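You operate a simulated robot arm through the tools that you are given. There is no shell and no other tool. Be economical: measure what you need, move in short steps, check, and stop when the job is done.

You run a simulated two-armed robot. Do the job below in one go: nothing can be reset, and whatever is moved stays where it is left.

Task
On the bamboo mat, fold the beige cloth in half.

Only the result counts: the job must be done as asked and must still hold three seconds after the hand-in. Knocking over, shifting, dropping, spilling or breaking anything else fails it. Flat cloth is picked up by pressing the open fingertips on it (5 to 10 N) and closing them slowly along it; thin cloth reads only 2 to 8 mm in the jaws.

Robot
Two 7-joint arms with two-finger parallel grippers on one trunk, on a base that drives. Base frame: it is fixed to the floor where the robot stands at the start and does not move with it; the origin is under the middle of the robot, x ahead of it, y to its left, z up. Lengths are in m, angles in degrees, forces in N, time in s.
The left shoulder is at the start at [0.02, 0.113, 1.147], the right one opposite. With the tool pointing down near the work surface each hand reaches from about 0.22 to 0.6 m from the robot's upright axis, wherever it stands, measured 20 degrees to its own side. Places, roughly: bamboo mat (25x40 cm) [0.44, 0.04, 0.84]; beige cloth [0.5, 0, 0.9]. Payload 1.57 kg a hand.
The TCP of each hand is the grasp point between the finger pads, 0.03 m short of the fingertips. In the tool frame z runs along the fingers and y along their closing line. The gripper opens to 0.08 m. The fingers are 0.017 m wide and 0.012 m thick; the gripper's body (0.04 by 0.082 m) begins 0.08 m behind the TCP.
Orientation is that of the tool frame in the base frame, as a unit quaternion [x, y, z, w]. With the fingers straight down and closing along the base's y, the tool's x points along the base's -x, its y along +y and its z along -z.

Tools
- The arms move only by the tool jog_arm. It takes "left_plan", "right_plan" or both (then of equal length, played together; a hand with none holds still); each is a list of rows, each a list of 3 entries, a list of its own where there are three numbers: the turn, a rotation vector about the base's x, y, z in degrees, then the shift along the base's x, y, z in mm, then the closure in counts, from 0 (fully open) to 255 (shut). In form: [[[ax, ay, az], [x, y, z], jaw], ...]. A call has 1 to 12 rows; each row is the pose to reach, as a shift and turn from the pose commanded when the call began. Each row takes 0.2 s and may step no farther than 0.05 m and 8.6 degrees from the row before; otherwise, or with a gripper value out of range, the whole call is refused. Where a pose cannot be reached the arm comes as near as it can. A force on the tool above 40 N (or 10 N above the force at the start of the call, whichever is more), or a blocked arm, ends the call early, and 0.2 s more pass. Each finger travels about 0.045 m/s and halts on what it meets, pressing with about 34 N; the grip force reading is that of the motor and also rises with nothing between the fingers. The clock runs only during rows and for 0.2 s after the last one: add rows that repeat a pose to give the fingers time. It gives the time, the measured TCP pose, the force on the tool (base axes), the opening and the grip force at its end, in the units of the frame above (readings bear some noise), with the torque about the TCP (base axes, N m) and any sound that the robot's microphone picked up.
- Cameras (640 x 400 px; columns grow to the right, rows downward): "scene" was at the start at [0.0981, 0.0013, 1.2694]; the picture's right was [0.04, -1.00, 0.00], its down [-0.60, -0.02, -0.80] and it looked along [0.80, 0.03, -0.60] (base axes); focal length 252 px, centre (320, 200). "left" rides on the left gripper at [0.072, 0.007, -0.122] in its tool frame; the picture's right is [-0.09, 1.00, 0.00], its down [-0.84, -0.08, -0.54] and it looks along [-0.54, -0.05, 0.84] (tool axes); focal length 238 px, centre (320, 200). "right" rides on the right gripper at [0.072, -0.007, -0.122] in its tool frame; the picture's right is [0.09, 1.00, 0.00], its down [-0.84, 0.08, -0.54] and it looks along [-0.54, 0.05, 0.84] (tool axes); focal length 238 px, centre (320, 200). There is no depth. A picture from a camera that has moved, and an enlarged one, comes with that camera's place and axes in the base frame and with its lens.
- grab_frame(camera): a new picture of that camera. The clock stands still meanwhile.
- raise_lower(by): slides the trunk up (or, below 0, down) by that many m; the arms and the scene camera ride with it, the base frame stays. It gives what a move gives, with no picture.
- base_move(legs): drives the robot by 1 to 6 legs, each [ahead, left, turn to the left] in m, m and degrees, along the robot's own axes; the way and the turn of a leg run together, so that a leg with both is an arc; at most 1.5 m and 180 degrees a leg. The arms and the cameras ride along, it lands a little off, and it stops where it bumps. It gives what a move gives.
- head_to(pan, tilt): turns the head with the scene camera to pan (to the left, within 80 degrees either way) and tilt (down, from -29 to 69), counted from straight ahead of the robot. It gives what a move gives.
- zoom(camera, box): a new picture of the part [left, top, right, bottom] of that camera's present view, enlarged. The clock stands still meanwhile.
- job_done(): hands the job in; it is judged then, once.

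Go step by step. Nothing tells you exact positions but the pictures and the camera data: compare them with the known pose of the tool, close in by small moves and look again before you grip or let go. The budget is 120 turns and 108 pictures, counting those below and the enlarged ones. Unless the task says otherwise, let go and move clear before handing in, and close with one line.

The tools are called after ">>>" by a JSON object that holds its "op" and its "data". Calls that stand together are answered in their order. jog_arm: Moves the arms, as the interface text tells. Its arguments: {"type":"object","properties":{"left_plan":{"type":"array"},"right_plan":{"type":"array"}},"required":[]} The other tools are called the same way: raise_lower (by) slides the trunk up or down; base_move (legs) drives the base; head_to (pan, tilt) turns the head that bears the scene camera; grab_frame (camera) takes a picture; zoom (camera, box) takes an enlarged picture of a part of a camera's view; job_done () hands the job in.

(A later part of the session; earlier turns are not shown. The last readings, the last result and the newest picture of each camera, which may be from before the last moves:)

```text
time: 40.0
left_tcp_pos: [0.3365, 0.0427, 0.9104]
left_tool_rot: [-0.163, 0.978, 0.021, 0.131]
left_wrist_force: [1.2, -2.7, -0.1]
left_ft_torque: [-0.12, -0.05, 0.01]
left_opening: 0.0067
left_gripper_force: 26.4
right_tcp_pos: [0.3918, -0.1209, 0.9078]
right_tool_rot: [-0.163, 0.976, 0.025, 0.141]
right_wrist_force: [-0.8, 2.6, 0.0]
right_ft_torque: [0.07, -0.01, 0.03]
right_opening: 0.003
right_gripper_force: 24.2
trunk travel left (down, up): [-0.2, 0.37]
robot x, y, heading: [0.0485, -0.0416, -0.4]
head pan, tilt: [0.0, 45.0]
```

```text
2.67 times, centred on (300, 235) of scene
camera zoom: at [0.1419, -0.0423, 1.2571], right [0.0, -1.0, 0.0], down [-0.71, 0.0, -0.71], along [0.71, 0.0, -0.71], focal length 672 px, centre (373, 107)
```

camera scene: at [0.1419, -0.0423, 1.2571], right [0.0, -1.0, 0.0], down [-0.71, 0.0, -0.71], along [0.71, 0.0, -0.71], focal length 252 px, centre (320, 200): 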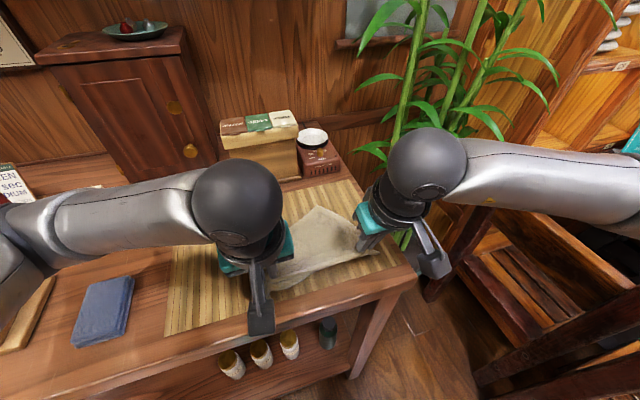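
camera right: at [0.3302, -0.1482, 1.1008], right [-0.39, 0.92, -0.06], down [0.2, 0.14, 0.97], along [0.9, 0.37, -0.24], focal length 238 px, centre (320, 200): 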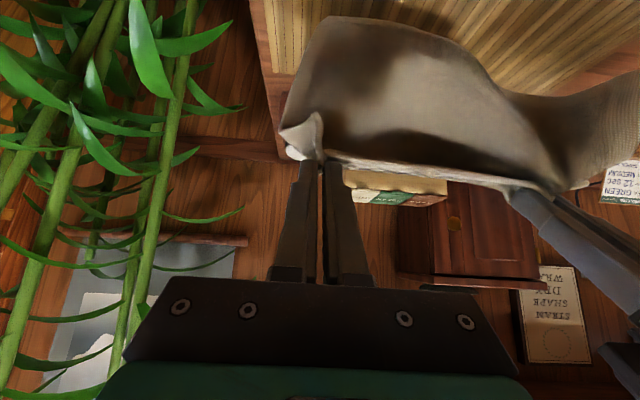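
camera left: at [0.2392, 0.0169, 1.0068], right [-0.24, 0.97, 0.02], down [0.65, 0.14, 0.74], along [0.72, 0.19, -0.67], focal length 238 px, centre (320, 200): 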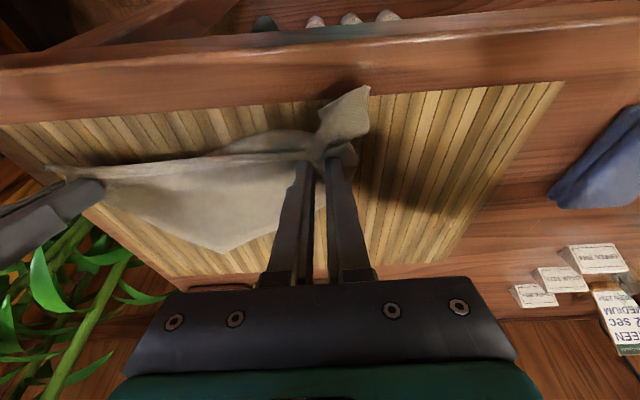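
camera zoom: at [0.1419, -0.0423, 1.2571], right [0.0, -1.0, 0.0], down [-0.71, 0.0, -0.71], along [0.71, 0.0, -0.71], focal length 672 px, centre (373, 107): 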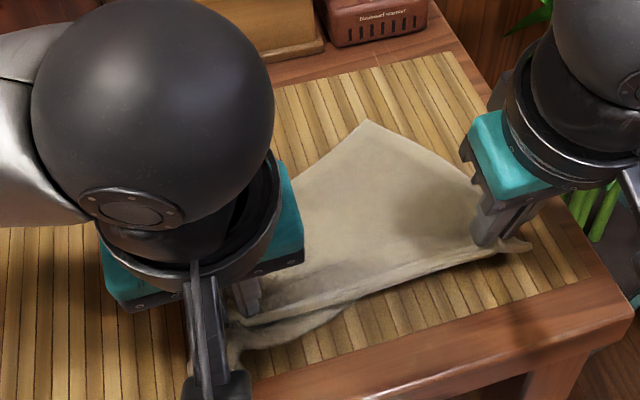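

Nothing moved (one row was too long). I'll release the left at mat level and retreat, then lift the held corner high so the whole cloth hangs freely and its folds drop out.

>>> {"op": "jog_arm", "data": {"left_plan": [[[0, 0, 0], [0, 0, -10], 255], [[0, 0, 0], [0, 0, -18], 255], [[0, 0, 0], [0, 0, -18], 220], [[0, 0, 0], [0, 0, -18], 180], [[0, 0, 0], [0, 0, -18], 140], [[0, 0, 0], [0, 0, -18], 110], [[0, 0, 0], [0, 0, 10], 100], [[0, 0, 0], [0, 0, 40], 60], [[0, 0, 0], [-8, 30, 70], 60], [[0, 0, 0], [-8, 60, 100], 60], [[0, 0, 0], [-8, 90, 130], 60], [[0, 0, 0], [-8, 110, 160], 60]]}}

>>> {"op": "jog_arm", "data": {"right_plan": [[[0, 0, 0], [0, 0, 38], 255], [[0, 0, 0], [8, 3, 76], 255], [[0, 0, 0], [16, 6, 114], 255], [[0, 0, 0], [24, 9, 152], 255], [[0, 0, 0], [32, 12, 190], 255], [[0, 0, 0], [40, 15, 228], 255], [[0, 0, 0], [48, 18, 266], 255], [[0, 0, 0], [56, 20, 300], 255], [[0, 0, 0], [56, 20, 310], 255], [[0, 0, 0], [56, 20, 310], 255], [[0, 0, 0], [56, 20, 310], 255]]}}

>>> {"op": "grab_frame", "data": {"camera": "scene"}}

>>> {"op": "grab_frame", "data": {"camera": "left"}}

```text
time: 42.6
left_tcp_pos: [0.3256, 0.1533, 1.0685]
left_tool_rot: [-0.163, 0.978, 0.021, 0.131]
left_wrist_force: [0.1, 0.1, -0.4]
left_ft_torque: [-0.05, 0.02, 0.0]
left_opening: 0.0612
left_gripper_force: 0.0
left hand out of reach, approached as far as the arm can: row 9, 10
right_tcp_pos: [0.391, -0.1211, 0.9072]
right_tool_rot: [-0.163, 0.976, 0.026, 0.141]
right_wrist_force: [-0.3, 0.9, 0.6]
right_ft_torque: [0.02, -0.01, -0.02]
right_opening: 0.0034
right_gripper_force: 25.0
trunk travel left (down, up): [-0.2, 0.37]
robot x, y, heading: [0.0506, -0.0379, -0.2]
head pan, tilt: [0.0, 45.0]
```

```text
time: 45.0
left_tcp_pos: [0.3266, 0.1543, 1.0686]
left_tool_rot: [-0.163, 0.978, 0.022, 0.131]
left_wrist_force: [-0.5, -0.7, 0.3]
left_ft_torque: [-0.04, 0.02, -0.01]
left_opening: 0.061
left_gripper_force: 0.1
right_tcp_pos: [0.4475, -0.1004, 1.22]
right_tool_rot: [-0.163, 0.976, 0.024, 0.141]
right_wrist_force: [0.0, 0.0, -0.1]
right_ft_torque: [-0.05, -0.02, 0.0]
right_opening: 0.0031
right_gripper_force: 23.9
trunk travel left (down, up): [-0.2, 0.37]
robot x, y, heading: [0.0497, -0.0432, -0.0]
head pan, tilt: [0.0, 45.0]
```

```text
38 pictures are left
camera scene: at [0.1419, -0.0423, 1.2571], right [0.0, -1.0, 0.0], down [-0.71, 0.0, -0.71], along [0.71, 0.0, -0.71], focal length 252 px, centre (320, 200)
```

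scene: 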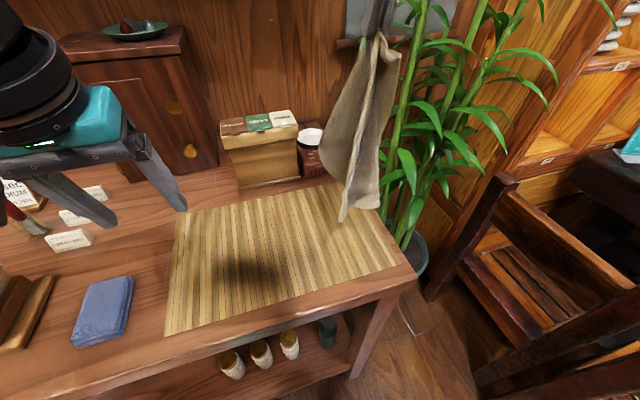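

```text
37 pictures are left
camera left: at [0.2285, 0.1276, 1.1663], right [-0.24, 0.97, 0.02], down [0.65, 0.14, 0.74], along [0.72, 0.19, -0.67], focal length 238 px, centre (320, 200)
```

left: 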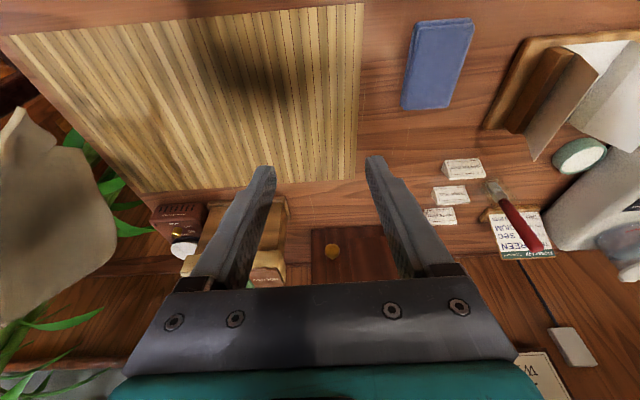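

The cloth now hangs free from one corner and everything else is untouched. I zoom in to find its other corners.

>>> {"op": "zoom", "data": {"camera": "scene", "box": [300, 10, 430, 230]}}

>>> {"op": "grab_frame", "data": {"camera": "right"}}

```text
1.82 times, centred on (365, 120) of scene
camera zoom: at [0.1419, -0.0423, 1.2571], right [0.0, -1.0, 0.0], down [-0.71, 0.0, -0.71], along [0.71, 0.0, -0.71], focal length 458 px, centre (238, 346)
```

zoom: 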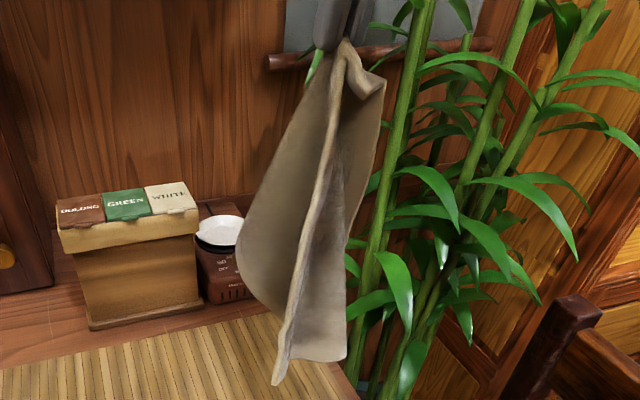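

```text
35 pictures are left
camera right: at [0.3519, -0.1399, 1.3168], right [-0.41, 0.91, -0.02], down [0.59, 0.28, 0.76], along [0.7, 0.29, -0.65], focal length 238 px, centre (320, 200)
```

right: 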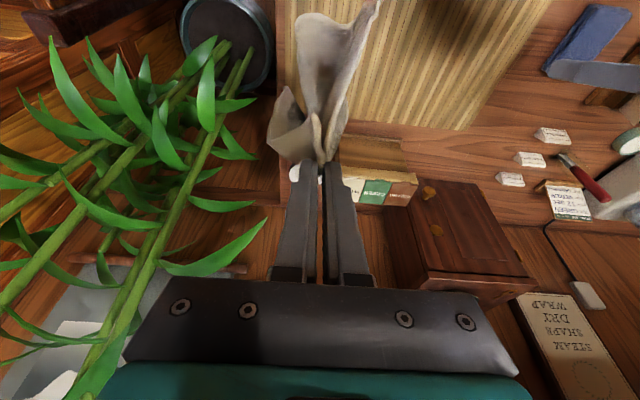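

The hemmed near edge hangs as the ridge facing me, with its free corner D at about (0.383,-0.075,0.973). I move the cloth 5 cm further out, and turn the open left hand to come at that corner from the near-left, fingers pointing forward.

>>> {"op": "jog_arm", "data": {"left_plan": [[[2.5, -7, 0], [0, -15, -10], 0], [[5, -14, 0], [0, -30, -20], 0], [[7.5, -21, 0], [0, -50, -30], 0], [[10, -28, 0], [0, -70, -40], 0], [[10, -28, 0], [0, -70, -40], 0], [[10, -28, 0], [0, -70, -40], 0]], "right_plan": [[[0, 0, 0], [10, 0, 0], 255], [[0, 0, 0], [20, 0, 0], 255], [[0, 0, 0], [30, 0, 0], 255], [[0, 0, 0], [40, 0, 0], 255], [[0, 0, 0], [50, 0, 0], 255], [[0, 0, 0], [50, 0, 0], 255]]}}

>>> {"op": "jog_arm", "data": {"left_plan": [[[0, 0, -8], [4, -20, -5], 0], [[0, 0, -16], [8, -40, -12], 0], [[0, 0, -24], [12, -60, -20], 0], [[0, 0, -32], [16, -80, -28], 0], [[0, 0, -40], [20, -100, -36], 0], [[0, 0, -40], [23, -120, -40], 0], [[0, 0, -40], [23, -128, -40], 0], [[0, 0, -40], [23, -128, -40], 0]]}}

>>> {"op": "grab_frame", "data": {"camera": "scene"}}

>>> {"op": "grab_frame", "data": {"camera": "left"}}

```text
time: 46.4
left_tcp_pos: [0.3746, 0.0366, 1.0438]
left_tool_rot: [-0.153, 0.911, 0.066, 0.377]
left_wrist_force: [-0.3, 0.1, 0.9]
left_ft_torque: [0.0, -0.01, 0.05]
left_opening: 0.08
left_gripper_force: 0.1
left hand out of reach, approached as far as the arm can: row 1, 2, 3, 4, 5, 6
right_tcp_pos: [0.499, -0.1, 1.2183]
right_tool_rot: [-0.163, 0.976, 0.025, 0.142]
right_wrist_force: [0.3, -0.2, -0.5]
right_ft_torque: [0.02, -0.03, -0.01]
right_opening: 0.0035
right_gripper_force: 24.4
trunk travel left (down, up): [-0.2, 0.37]
robot x, y, heading: [0.0508, -0.0386, -0.3]
head pan, tilt: [0.0, 45.0]
```

```text
time: 48.2
left_tcp_pos: [0.3998, -0.091, 1.0033]
left_tool_rot: [0.168, 0.908, -0.067, 0.377]
left_wrist_force: [0.3, 0.2, 0.0]
left_ft_torque: [0.01, 0.04, -0.01]
left_opening: 0.08
left_gripper_force: 0.0
right_tcp_pos: [0.4995, -0.0995, 1.2181]
right_tool_rot: [-0.163, 0.976, 0.025, 0.14]
right_wrist_force: [-0.8, -0.4, 0.6]
right_ft_torque: [-0.01, 0.01, 0.01]
right_opening: 0.0033
right_gripper_force: 24.3
trunk travel left (down, up): [-0.2, 0.37]
robot x, y, heading: [0.0473, -0.0402, -0.0]
head pan, tilt: [0.0, 45.0]
```

```text
34 pictures are left
camera scene: at [0.1419, -0.0422, 1.2571], right [0.0, -1.0, 0.0], down [-0.71, 0.0, -0.71], along [0.71, 0.0, -0.71], focal length 252 px, centre (320, 200)
```

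scene: 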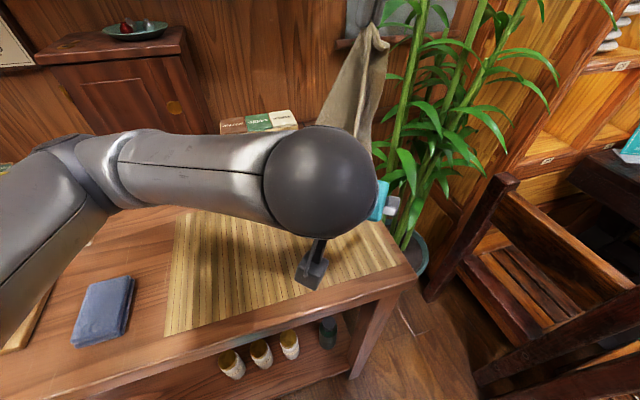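

```text
33 pictures are left
camera left: at [0.2746, -0.0365, 1.0381], right [0.42, 0.91, 0.07], down [0.16, -0.15, 0.97], along [0.89, -0.39, -0.21], focal length 238 px, centre (320, 200)
```

left: 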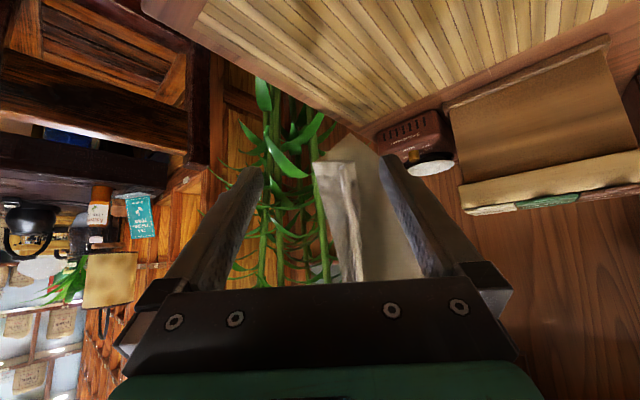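

The corner is right between the open left fingers. I zoom in to see how the cloth lies there before moving in.

>>> {"op": "zoom", "data": {"camera": "left", "box": [250, 120, 430, 290]}}

```text
2.35 times, centred on (340, 205) of left
camera zoom: at [0.2746, -0.0365, 1.0381], right [0.42, 0.91, 0.07], down [0.16, -0.15, 0.97], along [0.89, -0.39, -0.21], focal length 561 px, centre (273, 188)
```

zoom: 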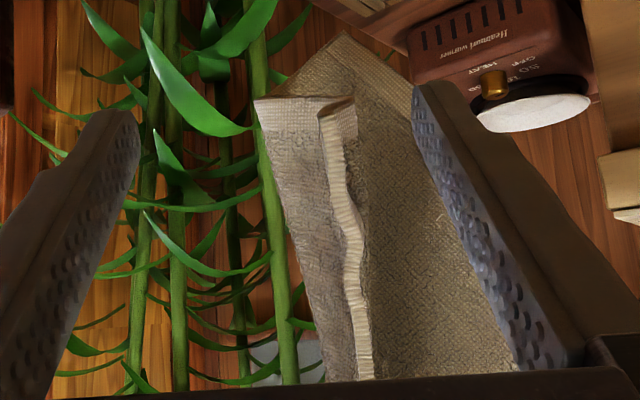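

Seen close, the hem edge runs vertically with its strip facing me, so I should pinch it front-to-back. I back off to the left, yaw the left hand so its fingers point right, and narrow the jaws to 3 cm.

>>> {"op": "jog_arm", "data": {"left_plan": [[[0, 0, -8], [-5, 15, 5], 60], [[0, 0, -16], [-5, 30, 10], 100], [[0, 0, -24], [-5, 50, 15], 140], [[0, 0, -32], [5, 65, 18], 160], [[0, 0, -40], [20, 71, 20], 160], [[0, 0, -48], [37, 71, 20], 160], [[0, 0, -48], [37, 71, 20], 160]]}}

>>> {"op": "grab_frame", "data": {"camera": "left"}}

>>> {"op": "zoom", "data": {"camera": "scene", "box": [260, 40, 440, 200]}}

```text
time: 49.8
left_tcp_pos: [0.4362, -0.0193, 1.0227]
left_tool_rot: [0.524, 0.761, -0.216, 0.317]
left_wrist_force: [0.3, -0.6, 0.0]
left_ft_torque: [-0.02, 0.02, -0.02]
left_opening: 0.0301
left_gripper_force: 0.0
right_tcp_pos: [0.4985, -0.1006, 1.2174]
right_tool_rot: [-0.162, 0.976, 0.025, 0.141]
right_wrist_force: [-0.4, 0.5, 0.2]
right_ft_torque: [-0.03, -0.01, 0.06]
right_opening: 0.0033
right_gripper_force: 24.1
trunk travel left (down, up): [-0.2, 0.37]
robot x, y, heading: [0.0419, -0.0379, -0.2]
head pan, tilt: [0.0, 45.0]
```

```text
31 pictures are left
camera left: at [0.3945, 0.1116, 1.0568], right [0.95, 0.3, 0.07], down [0.0, -0.22, 0.97], along [0.3, -0.93, -0.21], focal length 238 px, centre (320, 200)
```

left: 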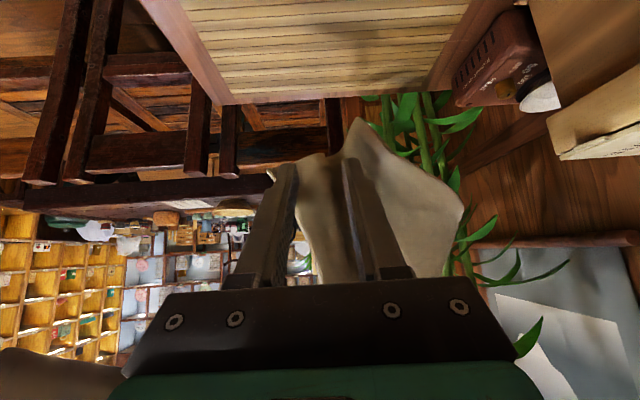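

```text
2.50 times, centred on (350, 120) of scene
camera zoom: at [0.1418, -0.0423, 1.2571], right [0.0, -1.0, 0.0], down [-0.71, 0.0, -0.71], along [0.71, 0.0, -0.71], focal length 630 px, centre (245, 400)
```

zoom: 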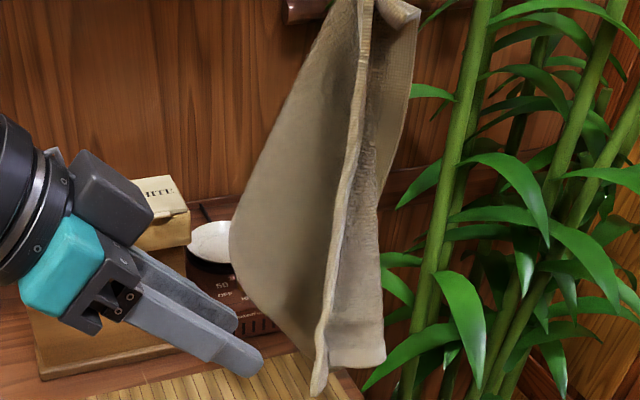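

The left hand is well placed; the hem edge near corner D is at about (0.42,-0.085,1.00). I shift slightly toward me and slide the jaws onto the edge from the left.

>>> {"op": "jog_arm", "data": {"left_plan": [[[0, 0, 0], [-17, 0, -3], 160], [[0, 0, 0], [-17, -20, -5], 160], [[0, 0, 0], [-17, -40, -7], 160], [[0, 0, 0], [-17, -55, -7], 160], [[0, 0, 0], [-17, -66, -7], 160], [[0, 0, 0], [-17, -66, -7], 160]]}}

>>> {"op": "zoom", "data": {"camera": "left", "box": [220, 80, 480, 290]}}

>>> {"op": "zoom", "data": {"camera": "scene", "box": [280, 70, 420, 220]}}

```text
time: 51.2
left_tcp_pos: [0.4202, -0.0862, 1.0154]
left_tool_rot: [0.523, 0.762, -0.215, 0.317]
left_wrist_force: [0.9, 0.1, 0.3]
left_ft_torque: [-0.01, 0.03, -0.01]
left_opening: 0.0295
left_gripper_force: 0.1
right_tcp_pos: [0.4998, -0.0994, 1.2188]
right_tool_rot: [-0.162, 0.976, 0.025, 0.141]
right_wrist_force: [0.2, 0.7, 0.4]
right_ft_torque: [-0.03, -0.02, 0.02]
right_opening: 0.0029
right_gripper_force: 24.5
trunk travel left (down, up): [-0.2, 0.37]
robot x, y, heading: [0.0498, -0.0406, -0.1]
head pan, tilt: [0.0, 45.0]
```

```text
1.90 times, centred on (350, 185) of left
camera zoom: at [0.3774, 0.0445, 1.05], right [0.95, 0.3, 0.07], down [0.0, -0.22, 0.97], along [0.31, -0.93, -0.21], focal length 454 px, centre (263, 229)
```

zoom: 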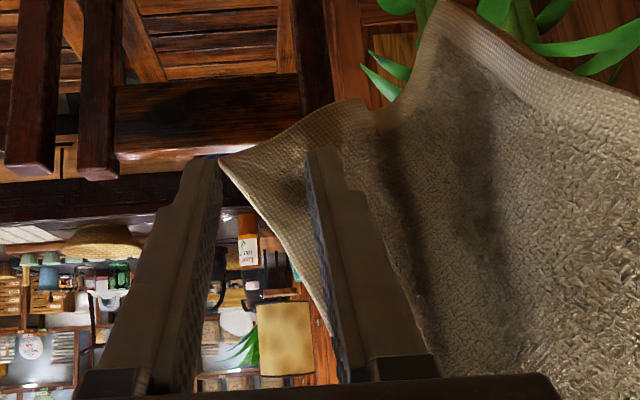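

```text
2.67 times, centred on (350, 145) of scene
camera zoom: at [0.1418, -0.0423, 1.2571], right [0.0, -1.0, 0.0], down [-0.71, 0.0, -0.71], along [0.71, 0.0, -0.71], focal length 672 px, centre (240, 347)
```

zoom: 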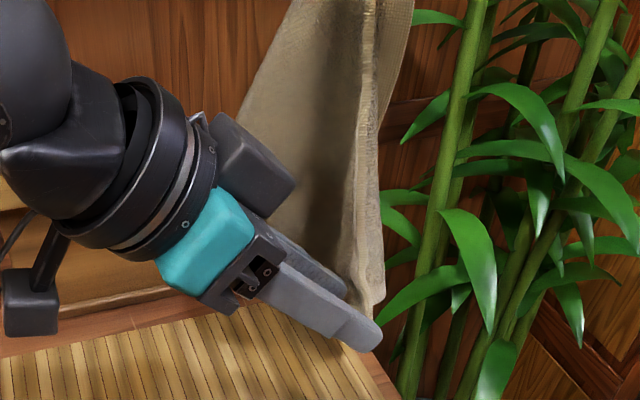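

The cloth strip by the corner lies diagonally, so the jaws must turn back by about 24 degrees to straddle it. I back off, yaw, and slide in again.

>>> {"op": "jog_arm", "data": {"left_plan": [[[0, 0, 0], [-15, 18, 3], 140], [[0, 0, 0], [-28, 32, 6], 127], [[0, 0, 8], [-30, 32, 6], 127], [[0, 0, 16], [-30, 32, 6], 127], [[0, 0, 24], [-30, 30, 6], 127], [[0, 0, 24], [-18, 16, 6], 127], [[0, 0, 24], [-5, 2, 6], 127], [[0, 0, 24], [-5, 2, 6], 127]]}}

>>> {"op": "zoom", "data": {"camera": "left", "box": [220, 80, 480, 290]}}

```text
time: 53.0
left_tcp_pos: [0.4134, -0.0854, 1.0219]
left_tool_rot: [0.353, 0.853, -0.143, 0.356]
left_wrist_force: [-0.5, -0.2, -0.5]
left_ft_torque: [0.02, 0.02, 0.03]
left_opening: 0.0401
left_gripper_force: 0.1
right_tcp_pos: [0.4987, -0.1001, 1.2184]
right_tool_rot: [-0.164, 0.976, 0.025, 0.141]
right_wrist_force: [0.6, -0.3, -0.6]
right_ft_torque: [0.0, -0.01, 0.06]
right_opening: 0.0033
right_gripper_force: 24.4
trunk travel left (down, up): [-0.2, 0.37]
robot x, y, heading: [0.0499, -0.0414, 0.1]
head pan, tilt: [0.0, 45.0]
```

```text
1.90 times, centred on (350, 185) of left
camera zoom: at [0.3228, 0.0169, 1.0557], right [0.75, 0.66, 0.07], down [0.09, -0.21, 0.97], along [0.66, -0.72, -0.21], focal length 454 px, centre (263, 229)
```

zoom: 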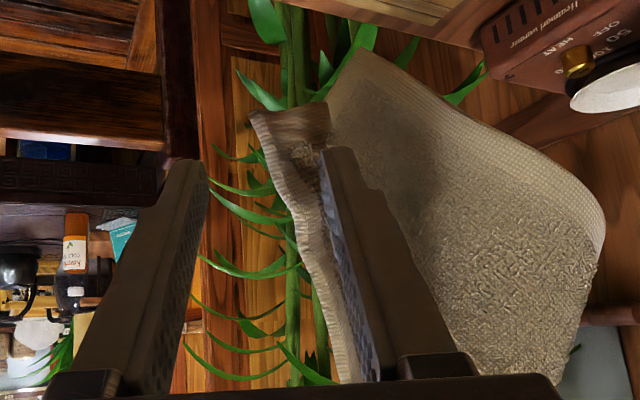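

The hem edge now runs between the fingers with the tips past it. I close slowly and see what is caught.

>>> {"op": "jog_arm", "data": {"left_plan": [[[0, 0, 0], [4, -4, -2], 150], [[0, 0, 0], [6, -6, -4], 175], [[0, 0, 0], [6, -6, -4], 200], [[0, 0, 0], [6, -6, -4], 225], [[0, 0, 0], [6, -6, -4], 245], [[0, 0, 0], [6, -6, -4], 255], [[0, 0, 0], [6, -6, -4], 255]]}}

>>> {"op": "zoom", "data": {"camera": "left", "box": [220, 80, 480, 290]}}

```text
time: 54.6
left_tcp_pos: [0.4203, -0.0913, 1.0172]
left_tool_rot: [0.354, 0.853, -0.145, 0.354]
left_wrist_force: [0.5, -0.3, 0.1]
left_ft_torque: [0.05, 0.02, -0.03]
left_opening: 0.0027
left_gripper_force: 24.2
right_tcp_pos: [0.4985, -0.0999, 1.2173]
right_tool_rot: [-0.163, 0.976, 0.025, 0.14]
right_wrist_force: [0.2, 0.4, 0.2]
right_ft_torque: [-0.02, 0.03, 0.03]
right_opening: 0.0031
right_gripper_force: 24.5
trunk travel left (down, up): [-0.2, 0.37]
robot x, y, heading: [0.0489, -0.0382, -0.0]
head pan, tilt: [0.0, 45.0]
```

```text
1.90 times, centred on (350, 185) of left
camera zoom: at [0.3289, 0.0113, 1.052], right [0.75, 0.66, 0.07], down [0.09, -0.21, 0.97], along [0.66, -0.72, -0.21], focal length 454 px, centre (263, 229)
```

zoom: 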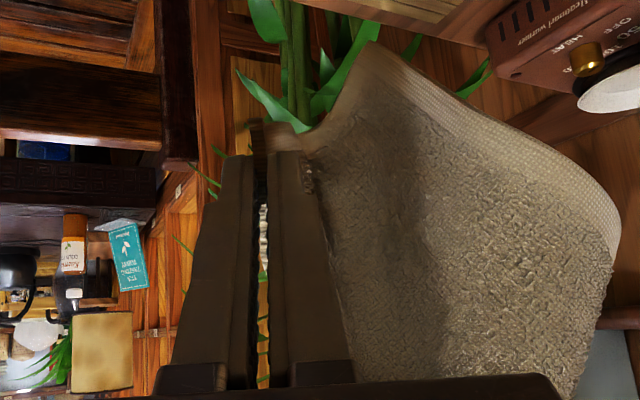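

Excellent: the left now holds the hem edge near corner D as a single layer (2.7 mm). I spread the hands apart at equal height so the cloth hangs from its hemmed edge, just above the near part of the mat.

>>> {"op": "jog_arm", "data": {"left_plan": [[[0, 0, -4], [-6, 34, 10], 255], [[0, 0, -8], [-12, 68, 20], 255], [[0, 0, -13], [-18, 102, 30], 255], [[0, 0, -17], [-25, 136, 40], 255], [[0, 0, -22], [-31, 170, 50], 255], [[0, 0, -26], [-37, 195, 57], 255], [[0, 0, -26], [-37, 200, 57], 255], [[0, 0, -26], [-37, 200, 57], 255]], "right_plan": [[[0, 0, 0], [-8, 1, -21], 255], [[0, 0, 0], [-16, 2, -42], 255], [[0, 0, 0], [-24, 3, -63], 255], [[0, 0, 0], [-32, 4, -84], 255], [[0, 0, 0], [-40, 5, -105], 255], [[0, 0, 0], [-49, 5, -127], 255], [[0, 0, 0], [-49, 5, -127], 255], [[0, 0, 0], [-49, 5, -127], 255]]}}

>>> {"op": "grab_frame", "data": {"camera": "scene"}}

```text
time: 56.4
left_tcp_pos: [0.3821, 0.1088, 1.0749]
left_tool_rot: [0.537, 0.752, -0.221, 0.313]
left_wrist_force: [0.8, -5.1, -0.8]
left_ft_torque: [0.01, 0.0, -0.03]
left_opening: 0.0028
left_gripper_force: 24.1
right_tcp_pos: [0.4489, -0.0963, 1.0906]
right_tool_rot: [-0.163, 0.976, 0.026, 0.14]
right_wrist_force: [-1.0, 5.1, 0.3]
right_ft_torque: [0.17, 0.07, 0.03]
right_opening: 0.0028
right_gripper_force: 23.9
trunk travel left (down, up): [-0.2, 0.37]
robot x, y, heading: [0.0495, -0.0417, -0.1]
head pan, tilt: [0.0, 45.0]
```

```text
25 pictures are left
camera scene: at [0.1419, -0.0423, 1.2571], right [0.0, -1.0, 0.0], down [-0.71, 0.0, -0.71], along [0.71, 0.0, -0.71], focal length 252 px, centre (320, 200)
```

scene: 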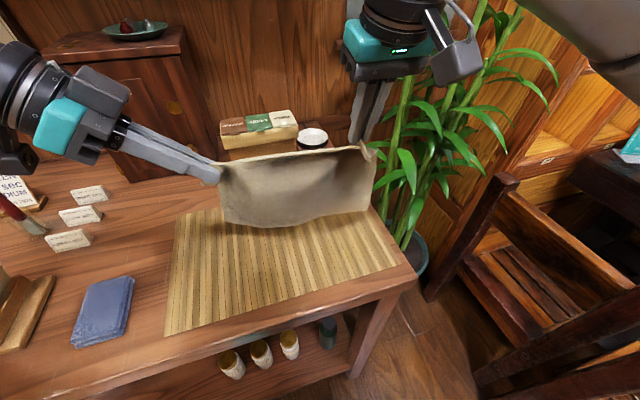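

The cloth now hangs as a full, taut rectangle from its hemmed edge. I'll lay its free lower edge on the near part of the mat, drag the cloth forward so half lies down, and then bring the hemmed edge back over toward me onto the lower edge. First I tip the right hand, back up a bit and lower until the bottom touches.

>>> {"op": "jog_arm", "data": {"left_plan": [[[0, 0, 0], [-10, -5, 0], 255], [[0, 0, 0], [-20, -8, 0], 255], [[0, 0, 0], [-30, -12, 0], 255], [[0, 0, 0], [-40, -15, 0], 255], [[0, 0, 0], [-47, -19, 0], 255], [[0, 0, 0], [-47, -19, -10], 255], [[0, 0, 0], [-47, -19, -25], 255], [[0, 0, 0], [-47, -19, -35], 255], [[0, 0, 0], [-47, -19, -35], 255]], "right_plan": [[[-2, 5.7, 0], [-6, -1, 0], 255], [[-4, 11.4, 0], [-12, -3, 0], 255], [[-6, 17, 0], [-18, -5, 0], 255], [[-8, 22.7, 0], [-24, -7, 0], 255], [[-10, 28.4, 0], [-28, -9, 0], 255], [[-12, 34, 0], [-28, -9, -10], 255], [[-12, 34, 0], [-28, -9, -25], 255], [[-12, 34, 0], [-28, -9, -35], 255], [[-12, 34, 0], [-28, -9, -35], 255]]}}

>>> {"op": "grab_frame", "data": {"camera": "scene"}}

```text
time: 58.4
left_tcp_pos: [0.3361, 0.0892, 1.0407]
left_tool_rot: [0.537, 0.752, -0.22, 0.313]
left_wrist_force: [0.9, -2.3, -0.2]
left_ft_torque: [-0.01, -0.03, 0.05]
left_opening: 0.0029
left_gripper_force: 24.1
right_tcp_pos: [0.4208, -0.1061, 1.0568]
right_tool_rot: [-0.161, 0.972, -0.029, -0.168]
right_wrist_force: [-0.3, 2.6, 1.0]
right_ft_torque: [0.11, 0.0, -0.05]
right_opening: 0.0033
right_gripper_force: 24.6
trunk travel left (down, up): [-0.2, 0.37]
robot x, y, heading: [0.0486, -0.0398, -0.0]
head pan, tilt: [0.0, 45.0]
```

```text
24 pictures are left
camera scene: at [0.1419, -0.0423, 1.2571], right [0.0, -1.0, 0.0], down [-0.71, 0.0, -0.71], along [0.71, 0.0, -0.71], focal length 252 px, centre (320, 200)
```

scene: 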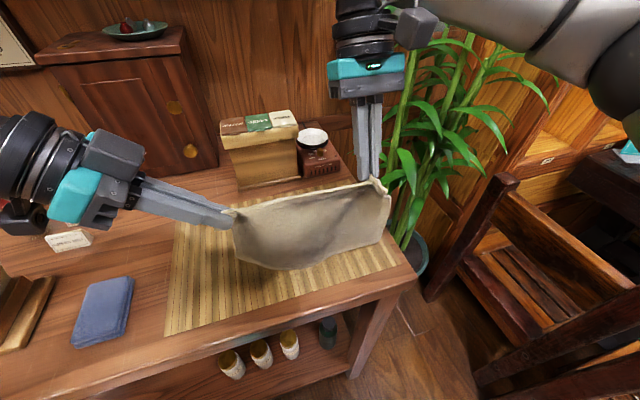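

The lower edge now rests near n 0.36 on the mat. I move both hands forward and down so the lower half is laid out with that edge trailing nearest me.

>>> {"op": "jog_arm", "data": {"left_plan": [[[0, 0, 0], [23, 8, -5], 255], [[0, 0, 0], [47, 16, -10], 255], [[0, 0, 0], [66, 23, -17], 255], [[0, 0, 0], [85, 30, -25], 255], [[0, 0, 0], [102, 36, -36], 255], [[0, 0, 0], [118, 42, -47], 255], [[0, 0, 0], [130, 46, -58], 255], [[0, 0, 0], [141, 50, -70], 255], [[0, 0, 0], [141, 50, -70], 255]], "right_plan": [[[0.8, -2.3, 0], [22, 8, -5], 255], [[1.6, -4.6, 0], [44, 15, -10], 255], [[2.4, -6.9, 0], [62, 22, -17], 255], [[3.2, -9.2, 0], [80, 28, -25], 255], [[4, -11.5, 0], [96, 34, -36], 255], [[4.8, -13.8, 0], [111, 39, -47], 255], [[5.6, -16, 0], [122, 43, -58], 255], [[6.5, -18, 0], [132, 47, -70], 255], [[6.5, -18, 0], [132, 47, -70], 255]]}}

>>> {"op": "grab_frame", "data": {"camera": "scene"}}

```text
time: 60.4
left_tcp_pos: [0.4767, 0.1403, 0.97]
left_tool_rot: [0.535, 0.753, -0.22, 0.314]
left_wrist_force: [0.6, -2.3, -0.2]
left_ft_torque: [-0.03, 0.01, 0.02]
left_opening: 0.0027
left_gripper_force: 24.3
right_tcp_pos: [0.5534, -0.0575, 0.9878]
right_tool_rot: [-0.164, 0.986, 0.0, -0.004]
right_wrist_force: [-1.0, 2.6, -0.4]
right_ft_torque: [0.07, 0.04, 0.0]
right_opening: 0.0032
right_gripper_force: 24.5
trunk travel left (down, up): [-0.2, 0.37]
robot x, y, heading: [0.0494, -0.0422, -0.5]
head pan, tilt: [0.0, 45.0]
```

```text
23 pictures are left
camera scene: at [0.1419, -0.0423, 1.2571], right [0.0, -1.0, 0.0], down [-0.71, 0.0, -0.71], along [0.71, 0.0, -0.71], focal length 252 px, centre (320, 200)
```

scene: 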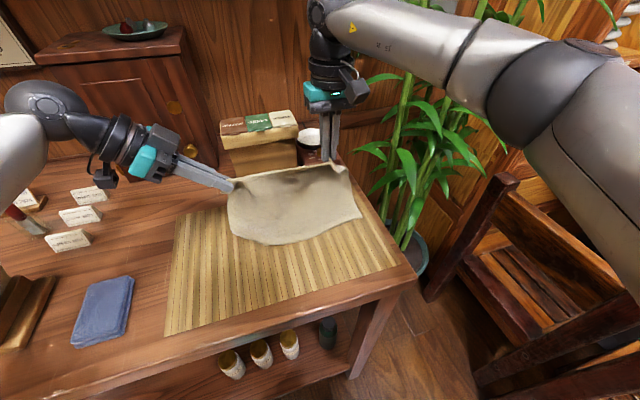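

The cloth slopes from the hands toward me; I zoom in to see whether the lower hem lies flat on the mat.

>>> {"op": "zoom", "data": {"camera": "scene", "box": [210, 150, 380, 260]}}

```text
3.64 times, centred on (295, 205) of scene
camera zoom: at [0.1419, -0.0423, 1.2571], right [0.0, -1.0, 0.0], down [-0.71, 0.0, -0.71], along [0.71, 0.0, -0.71], focal length 917 px, centre (411, 182)
```

zoom: 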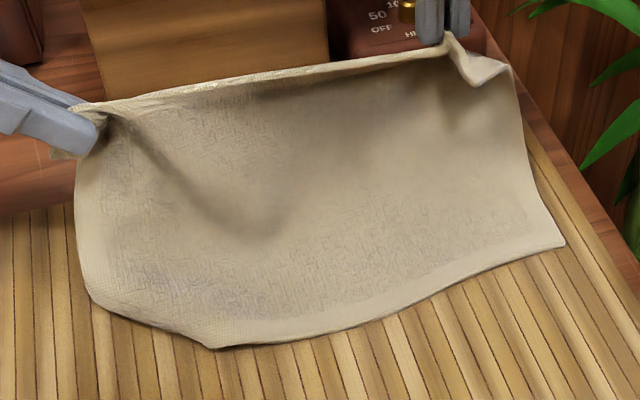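

The lower-left corner seems tucked under. I lift the cloth clear, swing back, and lay it again with a brisker forward motion so the bottom trails cleanly.

>>> {"op": "jog_arm", "data": {"left_plan": [[[0, 0, 0], [0, 0, 40], 255], [[0, 0, 0], [0, 0, 80], 255], [[0, 0, 0], [-20, -7, 112], 255], [[0, 0, 0], [-55, -19, 112], 255], [[0, 0, 0], [-95, -33, 112], 255], [[0, 0, 0], [-125, -44, 112], 255], [[0, 0, 0], [-141, -50, 112], 255], [[0, 0, 0], [-141, -50, 112], 255], [[0, 0, 0], [-141, -50, 112], 255]], "right_plan": [[[0, 0, 0], [0, 0, 40], 255], [[0, 0, 0], [0, 0, 80], 255], [[-1.2, 3.5, 0], [-20, -7, 112], 255], [[-2.4, 7, 0], [-55, -19, 112], 255], [[-3.6, 10, 0], [-95, -33, 112], 255], [[-4.8, 14, 0], [-120, -42, 112], 255], [[-6, 17, 0], [-132, -47, 112], 255], [[-6, 17, 0], [-132, -47, 112], 255], [[-6, 17, 0], [-132, -47, 112], 255]]}}

>>> {"op": "jog_arm", "data": {"left_plan": [[[0, 0, 0], [36, 13, -6], 255], [[0, 0, 0], [74, 26, -26], 255], [[0, 0, 0], [107, 38, -50], 255], [[0, 0, 0], [135, 48, -78], 255], [[0, 0, 0], [150, 53, -104], 255], [[0, 0, 0], [150, 53, -104], 255]], "right_plan": [[[1.2, -3.4, 0], [35, 12, -6], 255], [[2.4, -7, 0], [71, 25, -26], 255], [[3.6, -10.5, 0], [102, 36, -50], 255], [[4.8, -14, 0], [128, 46, -78], 255], [[6, -17, 0], [141, 50, -104], 255], [[6, -17, 0], [141, 50, -104], 255]]}}

>>> {"op": "zoom", "data": {"camera": "scene", "box": [210, 150, 380, 260]}}

```text
time: 62.4
left_tcp_pos: [0.3367, 0.0915, 1.0818]
left_tool_rot: [0.537, 0.752, -0.22, 0.313]
left_wrist_force: [0.8, -3.4, 0.6]
left_ft_torque: [-0.03, 0.0, 0.01]
left_opening: 0.0029
left_gripper_force: 23.6
right_tcp_pos: [0.4204, -0.1055, 1.0984]
right_tool_rot: [-0.163, 0.974, -0.026, -0.158]
right_wrist_force: [-0.7, 3.4, -0.5]
right_ft_torque: [0.12, -0.02, -0.05]
right_opening: 0.0032
right_gripper_force: 24.2
trunk travel left (down, up): [-0.2, 0.37]
robot x, y, heading: [0.0507, -0.044, 0.1]
head pan, tilt: [0.0, 45.0]
```

```text
time: 63.8
left_tcp_pos: [0.485, 0.1419, 0.9786]
left_tool_rot: [0.537, 0.752, -0.22, 0.313]
left_wrist_force: [0.6, -1.6, 0.0]
left_ft_torque: [0.01, 0.0, 0.07]
left_opening: 0.0027
left_gripper_force: 24.1
right_tcp_pos: [0.5618, -0.0554, 0.9956]
right_tool_rot: [-0.165, 0.986, 0.001, -0.004]
right_wrist_force: [-0.7, 1.1, 0.2]
right_ft_torque: [0.08, 0.03, -0.04]
right_opening: 0.0032
right_gripper_force: 24.3
trunk travel left (down, up): [-0.2, 0.37]
robot x, y, heading: [0.0478, -0.0417, -0.2]
head pan, tilt: [0.0, 45.0]
```

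```text
3.64 times, centred on (295, 205) of scene
camera zoom: at [0.1418, -0.0423, 1.2571], right [0.0, -1.0, 0.0], down [-0.71, 0.0, -0.71], along [0.71, 0.0, -0.71], focal length 917 px, centre (411, 182)
```

zoom: 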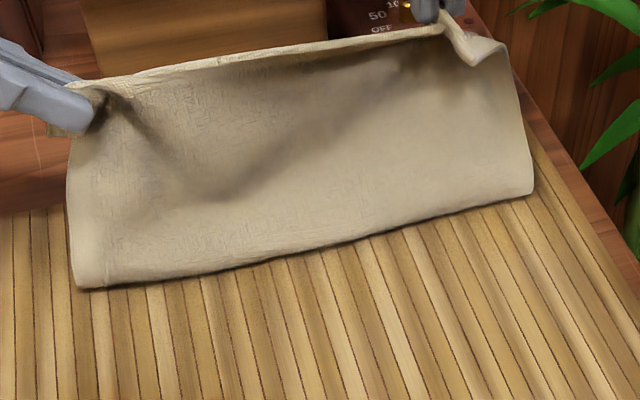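

Now the bottom has swung forward and lies tucked away from me. I lift again, let it settle hanging, and lower slowly while creeping forward, so the hem trails toward me from first touch.

>>> {"op": "jog_arm", "data": {"left_plan": [[[0, 0, 0], [0, 0, 40], 255], [[0, 0, 0], [0, 0, 80], 255], [[0, 0, 0], [-20, -7, 112], 255], [[0, 0, 0], [-55, -19, 112], 255], [[0, 0, 0], [-95, -33, 112], 255], [[0, 0, 0], [-125, -44, 112], 255], [[0, 0, 0], [-150, -53, 110], 255], [[0, 0, 0], [-150, -53, 110], 255], [[0, 0, 0], [-150, -53, 110], 255], [[0, 0, 0], [-150, -53, 110], 255], [[0, 0, 0], [-150, -53, 110], 255], [[0, 0, 0], [-150, -53, 110], 255]], "right_plan": [[[0, 0, 0], [0, 0, 40], 255], [[0, 0, 0], [0, 0, 80], 255], [[-1.2, 3.5, 0], [-20, -7, 112], 255], [[-2.4, 7, 0], [-55, -19, 112], 255], [[-4.5, 13, 0], [-95, -33, 112], 255], [[-6.5, 19, 0], [-120, -42, 112], 255], [[-8.5, 25, 0], [-138, -49, 110], 255], [[-8.5, 25, 0], [-138, -49, 110], 255], [[-8.5, 25, 0], [-138, -49, 110], 255], [[-8.5, 25, 0], [-138, -49, 110], 255], [[-8.5, 25, 0], [-138, -49, 110], 255], [[-8.5, 25, 0], [-138, -49, 110], 255]]}}

>>> {"op": "jog_arm", "data": {"left_plan": [[[0, 0, 0], [11, 4, -6], 255], [[0, 0, 0], [23, 8, -12], 255], [[0, 0, 0], [34, 12, -18], 255], [[0, 0, 0], [45, 16, -23], 255], [[0, 0, 0], [57, 20, -28], 255], [[0, 0, 0], [70, 25, -34], 255], [[0, 0, 0], [83, 29, -41], 255], [[0, 0, 0], [96, 34, -49], 255], [[0, 0, 0], [109, 39, -58], 255], [[0, 0, 0], [122, 44, -68], 255], [[0, 0, 0], [136, 48, -80], 255], [[0, 0, 0], [147, 52, -92], 255]], "right_plan": [[[0, 0, 0], [11, 4, -6], 255], [[0, 0, 0], [23, 8, -12], 255], [[0, 0, 0], [34, 12, -18], 255], [[0.5, -1.5, 0], [45, 16, -23], 255], [[1.5, -4, 0], [57, 20, -28], 255], [[2.5, -7, 0], [69, 25, -34], 255], [[3.5, -10, 0], [80, 28, -41], 255], [[4.5, -13, 0], [92, 32, -49], 255], [[5.5, -16, 0], [104, 37, -58], 255], [[6.5, -19, 0], [115, 41, -68], 255], [[7.5, -22, 0], [127, 45, -80], 255], [[8.5, -25, 0], [135, 48, -92], 255]]}}

>>> {"op": "zoom", "data": {"camera": "scene", "box": [210, 150, 380, 260]}}

```text
time: 66.4
left_tcp_pos: [0.3371, 0.0906, 1.0888]
left_tool_rot: [0.536, 0.752, -0.22, 0.313]
left_wrist_force: [0.6, -2.0, -0.4]
left_ft_torque: [-0.04, -0.02, 0.04]
left_opening: 0.0027
left_gripper_force: 24.5
right_tcp_pos: [0.4253, -0.103, 1.1058]
right_tool_rot: [-0.16, 0.959, -0.036, -0.23]
right_wrist_force: [-0.3, 2.0, 0.3]
right_ft_torque: [0.07, 0.03, -0.05]
right_opening: 0.0033
right_gripper_force: 24.8
trunk travel left (down, up): [-0.2, 0.37]
robot x, y, heading: [0.0505, -0.0377, 0.2]
head pan, tilt: [0.0, 45.0]
```

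```text
time: 69.0
left_tcp_pos: [0.4849, 0.1432, 0.9979]
left_tool_rot: [0.536, 0.752, -0.219, 0.314]
left_wrist_force: [0.0, -1.7, -0.4]
left_ft_torque: [0.01, -0.01, 0.0]
left_opening: 0.0025
left_gripper_force: 24.1
right_tcp_pos: [0.5591, -0.0557, 1.014]
right_tool_rot: [-0.165, 0.986, 0.001, -0.004]
right_wrist_force: [-1.3, 2.8, -0.6]
right_ft_torque: [0.04, 0.08, 0.04]
right_opening: 0.0032
right_gripper_force: 24.0
trunk travel left (down, up): [-0.2, 0.37]
robot x, y, heading: [0.0522, -0.0389, -0.1]
head pan, tilt: [0.0, 45.0]
```

```text
3.64 times, centred on (295, 205) of scene
camera zoom: at [0.142, -0.0423, 1.257], right [0.0, -1.0, 0.0], down [-0.71, 0.0, -0.71], along [0.71, 0.0, -0.71], focal length 917 px, centre (411, 182)
```

zoom: 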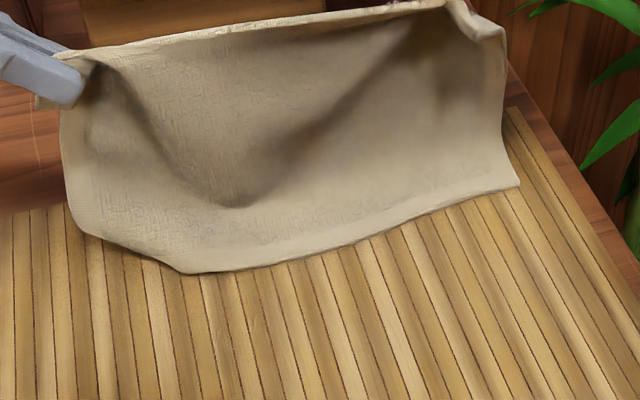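

The right side lies well with its hem toward me, but the left corner tucks under again. I repeat, this time also tipping the left hand so that the left bottom corner swings toward me before touchdown.

>>> {"op": "jog_arm", "data": {"left_plan": [[[0, 0, 0], [0, 0, 40], 255], [[0, 0, 0], [0, 0, 80], 255], [[-1.3, 3.8, 0], [-20, -7, 92], 255], [[-2.6, 7.5, 0], [-55, -19, 92], 255], [[-4, 11.3, 0], [-95, -33, 92], 255], [[-5.4, 15, 0], [-125, -44, 92], 255], [[-7, 19, 0], [-148, -53, 92], 255], [[-8.5, 24, 0], [-148, -53, 92], 255], [[-8.5, 24, 0], [-148, -53, 92], 255], [[-8.5, 24, 0], [-148, -53, 92], 255], [[-8.5, 24, 0], [-148, -53, 92], 255]], "right_plan": [[[0, 0, 0], [0, 0, 40], 255], [[0, 0, 0], [0, 0, 80], 255], [[-1.2, 3.5, 0], [-20, -7, 92], 255], [[-2.4, 7, 0], [-55, -19, 92], 255], [[-4.5, 13, 0], [-95, -33, 92], 255], [[-6.5, 19, 0], [-120, -42, 92], 255], [[-8.5, 25, 0], [-136, -48, 92], 255], [[-10, 30, 0], [-134, -47, 92], 255], [[-10, 30, 0], [-134, -47, 92], 255], [[-10, 30, 0], [-134, -47, 92], 255], [[-10, 30, 0], [-134, -47, 92], 255]]}}

>>> {"op": "zoom", "data": {"camera": "scene", "box": [200, 150, 420, 300]}}

```text
time: 71.4
left_tcp_pos: [0.3347, 0.0895, 1.0881]
left_tool_rot: [0.455, 0.783, -0.381, 0.189]
left_wrist_force: [0.9, -2.9, 0.4]
left_ft_torque: [-0.01, -0.03, 0.0]
left_opening: 0.0026
left_gripper_force: 24.0
right_tcp_pos: [0.4252, -0.1033, 1.1057]
right_tool_rot: [-0.157, 0.948, -0.041, -0.274]
right_wrist_force: [0.5, 2.1, -0.2]
right_ft_torque: [0.03, -0.03, -0.05]
right_opening: 0.0033
right_gripper_force: 24.5
trunk travel left (down, up): [-0.2, 0.37]
robot x, y, heading: [0.05, -0.0417, 0.1]
head pan, tilt: [0.0, 45.0]
```

```text
2.67 times, centred on (310, 225) of scene
camera zoom: at [0.1419, -0.0423, 1.2571], right [0.0, -1.0, 0.0], down [-0.71, 0.0, -0.71], along [0.71, 0.0, -0.71], focal length 672 px, centre (347, 133)
```

zoom: 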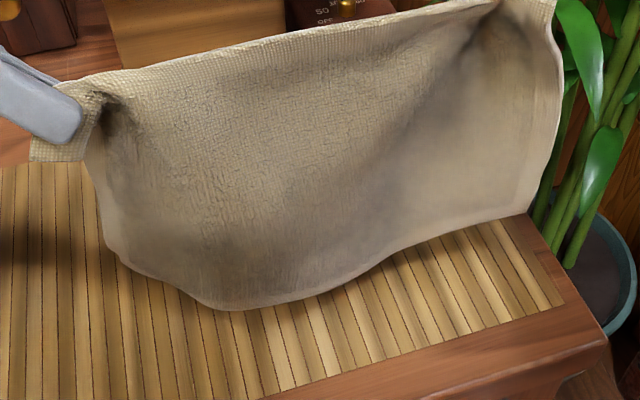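

I need to understand the left side better before laying it down, so I look with the left wrist camera and a close zoom.

>>> {"op": "grab_frame", "data": {"camera": "left"}}

>>> {"op": "zoom", "data": {"camera": "scene", "box": [205, 165, 305, 270]}}

```text
18 pictures are left
camera left: at [0.3114, 0.2272, 1.1161], right [0.9, 0.24, -0.36], down [0.39, -0.08, 0.92], along [0.19, -0.97, -0.17], focal length 238 px, centre (320, 200)
```

left: 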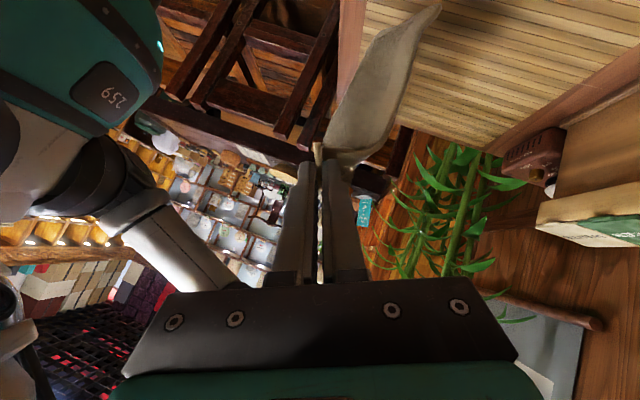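

```text
3.81 times, centred on (255, 218) of scene
camera zoom: at [0.1419, -0.0423, 1.2571], right [0.0, -1.0, 0.0], down [-0.71, 0.0, -0.71], along [0.71, 0.0, -0.71], focal length 961 px, centre (568, 133)
```

zoom: 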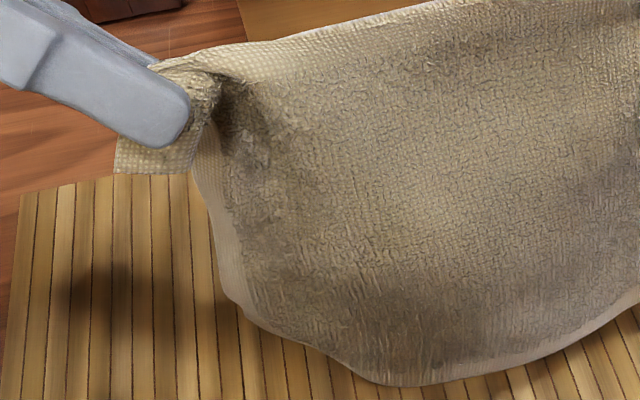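

The free bottom corner naturally hangs away from me, so I'll use that instead: lay the lower hem away from me, let half of the cloth lie down, then carry the hemmed edge forward over it, tipping both hands so that this edge turns over properly.

>>> {"op": "jog_arm", "data": {"left_plan": [[[2.1, -6, 0], [15, 5, 0], 255], [[4.2, -12, 0], [30, 11, 0], 255], [[6.4, -18, 0], [45, 16, 0], 255], [[8.5, -24, 0], [61, 22, 0], 255], [[8.5, -24, 0], [61, 22, 0], 255], [[8.5, -24, 0], [61, 22, 0], 255], [[8.5, -24, 0], [61, 22, 0], 255]], "right_plan": [[[1.7, -4.8, 0], [13, 5, 0], 255], [[3.4, -9.6, 0], [26, 9, 0], 255], [[5, -14.4, 0], [39, 14, 0], 255], [[6.7, -19, 0], [52, 18, 0], 255], [[6.7, -19, 0], [52, 18, 0], 255], [[6.7, -19, 0], [52, 18, 0], 255], [[6.7, -19, 0], [52, 18, 0], 255]]}}

>>> {"op": "jog_arm", "data": {"left_plan": [[[0, 0, 0], [-5, -2, -14], 255], [[0, 0, 0], [-9, -3, -27], 255], [[0, 0, 0], [-14, -5, -40], 255], [[0, 0, 0], [-19, -7, -52], 255], [[0, 0, 0], [-21, -7, -65], 255], [[0, 0, 0], [-24, -8, -77], 255], [[0, 0, 0], [-26, -9, -90], 255], [[0, 0, 0], [-28, -10, -102], 255], [[0, 0, 0], [-31, -11, -114], 255], [[0, 0, 0], [-33, -12, -125], 255], [[0, 0, 0], [-33, -12, -125], 255]], "right_plan": [[[0, 0, 0], [-5, -2, -14], 255], [[0, 0, 0], [-9, -3, -27], 255], [[0, 0, 0], [-14, -5, -40], 255], [[0, 0, 0], [-19, -7, -52], 255], [[0, 0, 0], [-21, -7, -65], 255], [[0, 0, 0], [-24, -8, -77], 255], [[0, 0, 0], [-26, -9, -90], 255], [[0, 0, 0], [-28, -10, -102], 255], [[0, 0, 0], [-31, -11, -114], 255], [[0, 0, 0], [-33, -12, -125], 255], [[0, 0, 0], [-33, -12, -125], 255]]}}

>>> {"op": "zoom", "data": {"camera": "scene", "box": [190, 140, 410, 290]}}

```text
time: 73.0
left_tcp_pos: [0.3973, 0.1112, 1.0867]
left_tool_rot: [0.536, 0.752, -0.219, 0.314]
left_wrist_force: [0.0, -1.9, -0.1]
left_ft_torque: [-0.01, 0.06, -0.01]
left_opening: 0.0026
left_gripper_force: 24.1
right_tcp_pos: [0.4781, -0.0841, 1.1035]
right_tool_rot: [-0.165, 0.981, -0.013, -0.103]
right_wrist_force: [-0.1, 1.5, 0.8]
right_ft_torque: [0.06, 0.03, 0.02]
right_opening: 0.0035
right_gripper_force: 24.1
trunk travel left (down, up): [-0.2, 0.37]
robot x, y, heading: [0.0499, -0.0409, 0.1]
head pan, tilt: [0.0, 45.0]
```

```text
time: 75.4
left_tcp_pos: [0.3637, 0.0994, 0.9621]
left_tool_rot: [0.536, 0.752, -0.22, 0.313]
left_wrist_force: [1.2, -2.6, -0.3]
left_ft_torque: [-0.04, 0.05, -0.02]
left_opening: 0.0027
left_gripper_force: 23.9
right_tcp_pos: [0.4443, -0.0973, 0.9799]
right_tool_rot: [-0.164, 0.981, -0.012, -0.104]
right_wrist_force: [-0.3, 2.0, -0.7]
right_ft_torque: [0.05, -0.01, -0.03]
right_opening: 0.003
right_gripper_force: 24.7
trunk travel left (down, up): [-0.2, 0.37]
robot x, y, heading: [0.0485, -0.0409, -0.1]
head pan, tilt: [0.0, 45.0]
```

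```text
2.67 times, centred on (300, 215) of scene
camera zoom: at [0.1419, -0.0423, 1.2571], right [0.0, -1.0, 0.0], down [-0.71, 0.0, -0.71], along [0.71, 0.0, -0.71], focal length 672 px, centre (373, 160)
```

zoom: 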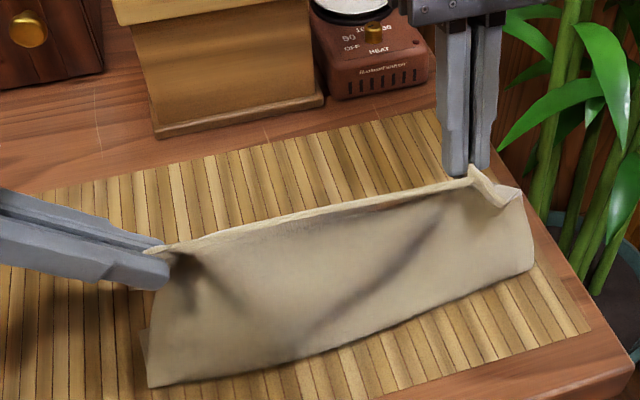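

The half now lies away from me with a straight fold along the near side at n≈0.355. I carry the hemmed edge over in an arc onto the hidden lower hem, tipping the hands as I go.

>>> {"op": "jog_arm", "data": {"left_plan": [[[-2.2, 6.2, 0], [12, 4, -3], 255], [[-4.4, 12.4, 0], [28, 10, -10], 255], [[-6.6, 18.6, 0], [41, 15, -22], 255], [[-8.8, 25, 0], [54, 19, -38], 255], [[-11, 31, 0], [63, 22, -56], 255], [[-13, 37, 0], [70, 25, -70], 255], [[-15, 42.4, 0], [72, 25.5, -79], 255], [[-15, 42.4, 0], [72, 25.5, -79], 255]], "right_plan": [[[-0.4, 1.1, 0], [10, 4, -3], 255], [[-0.8, 2.2, 0], [24, 8, -10], 255], [[-1.2, 3.3, 0], [35, 12, -22], 255], [[-1.6, 4.4, 0], [44, 16, -38], 255], [[-2, 5.5, 0], [51, 18, -56], 255], [[-2.4, 6.6, 0], [55, 20, -70], 255], [[-2.7, 7.5, 0], [56.5, 20, -79], 255], [[-2.7, 7.5, 0], [56.5, 20, -79], 255]]}}

>>> {"op": "zoom", "data": {"camera": "scene", "box": [190, 140, 410, 290]}}

```text
time: 77.2
left_tcp_pos: [0.4361, 0.1238, 0.8861]
left_tool_rot: [0.377, 0.779, -0.493, 0.086]
left_wrist_force: [0.7, -1.7, 0.3]
left_ft_torque: [-0.04, -0.05, 0.0]
left_opening: 0.0027
left_gripper_force: 24.1
right_tcp_pos: [0.5009, -0.0757, 0.9004]
right_tool_rot: [-0.162, 0.972, -0.025, -0.171]
right_wrist_force: [-1.2, 1.7, 0.2]
right_ft_torque: [0.05, 0.01, -0.03]
right_opening: 0.0033
right_gripper_force: 24.1
trunk travel left (down, up): [-0.2, 0.37]
robot x, y, heading: [0.0515, -0.0423, -0.1]
head pan, tilt: [0.0, 45.0]
```

```text
2.67 times, centred on (300, 215) of scene
camera zoom: at [0.1418, -0.0423, 1.2571], right [0.0, -1.0, 0.0], down [-0.71, 0.0, -0.71], along [0.71, 0.0, -0.71], focal length 672 px, centre (373, 160)
```

zoom: 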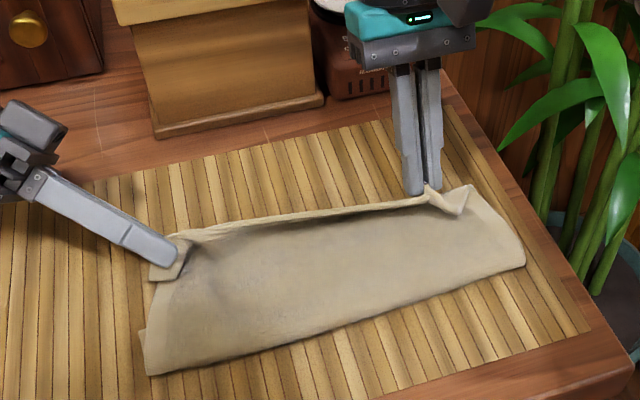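

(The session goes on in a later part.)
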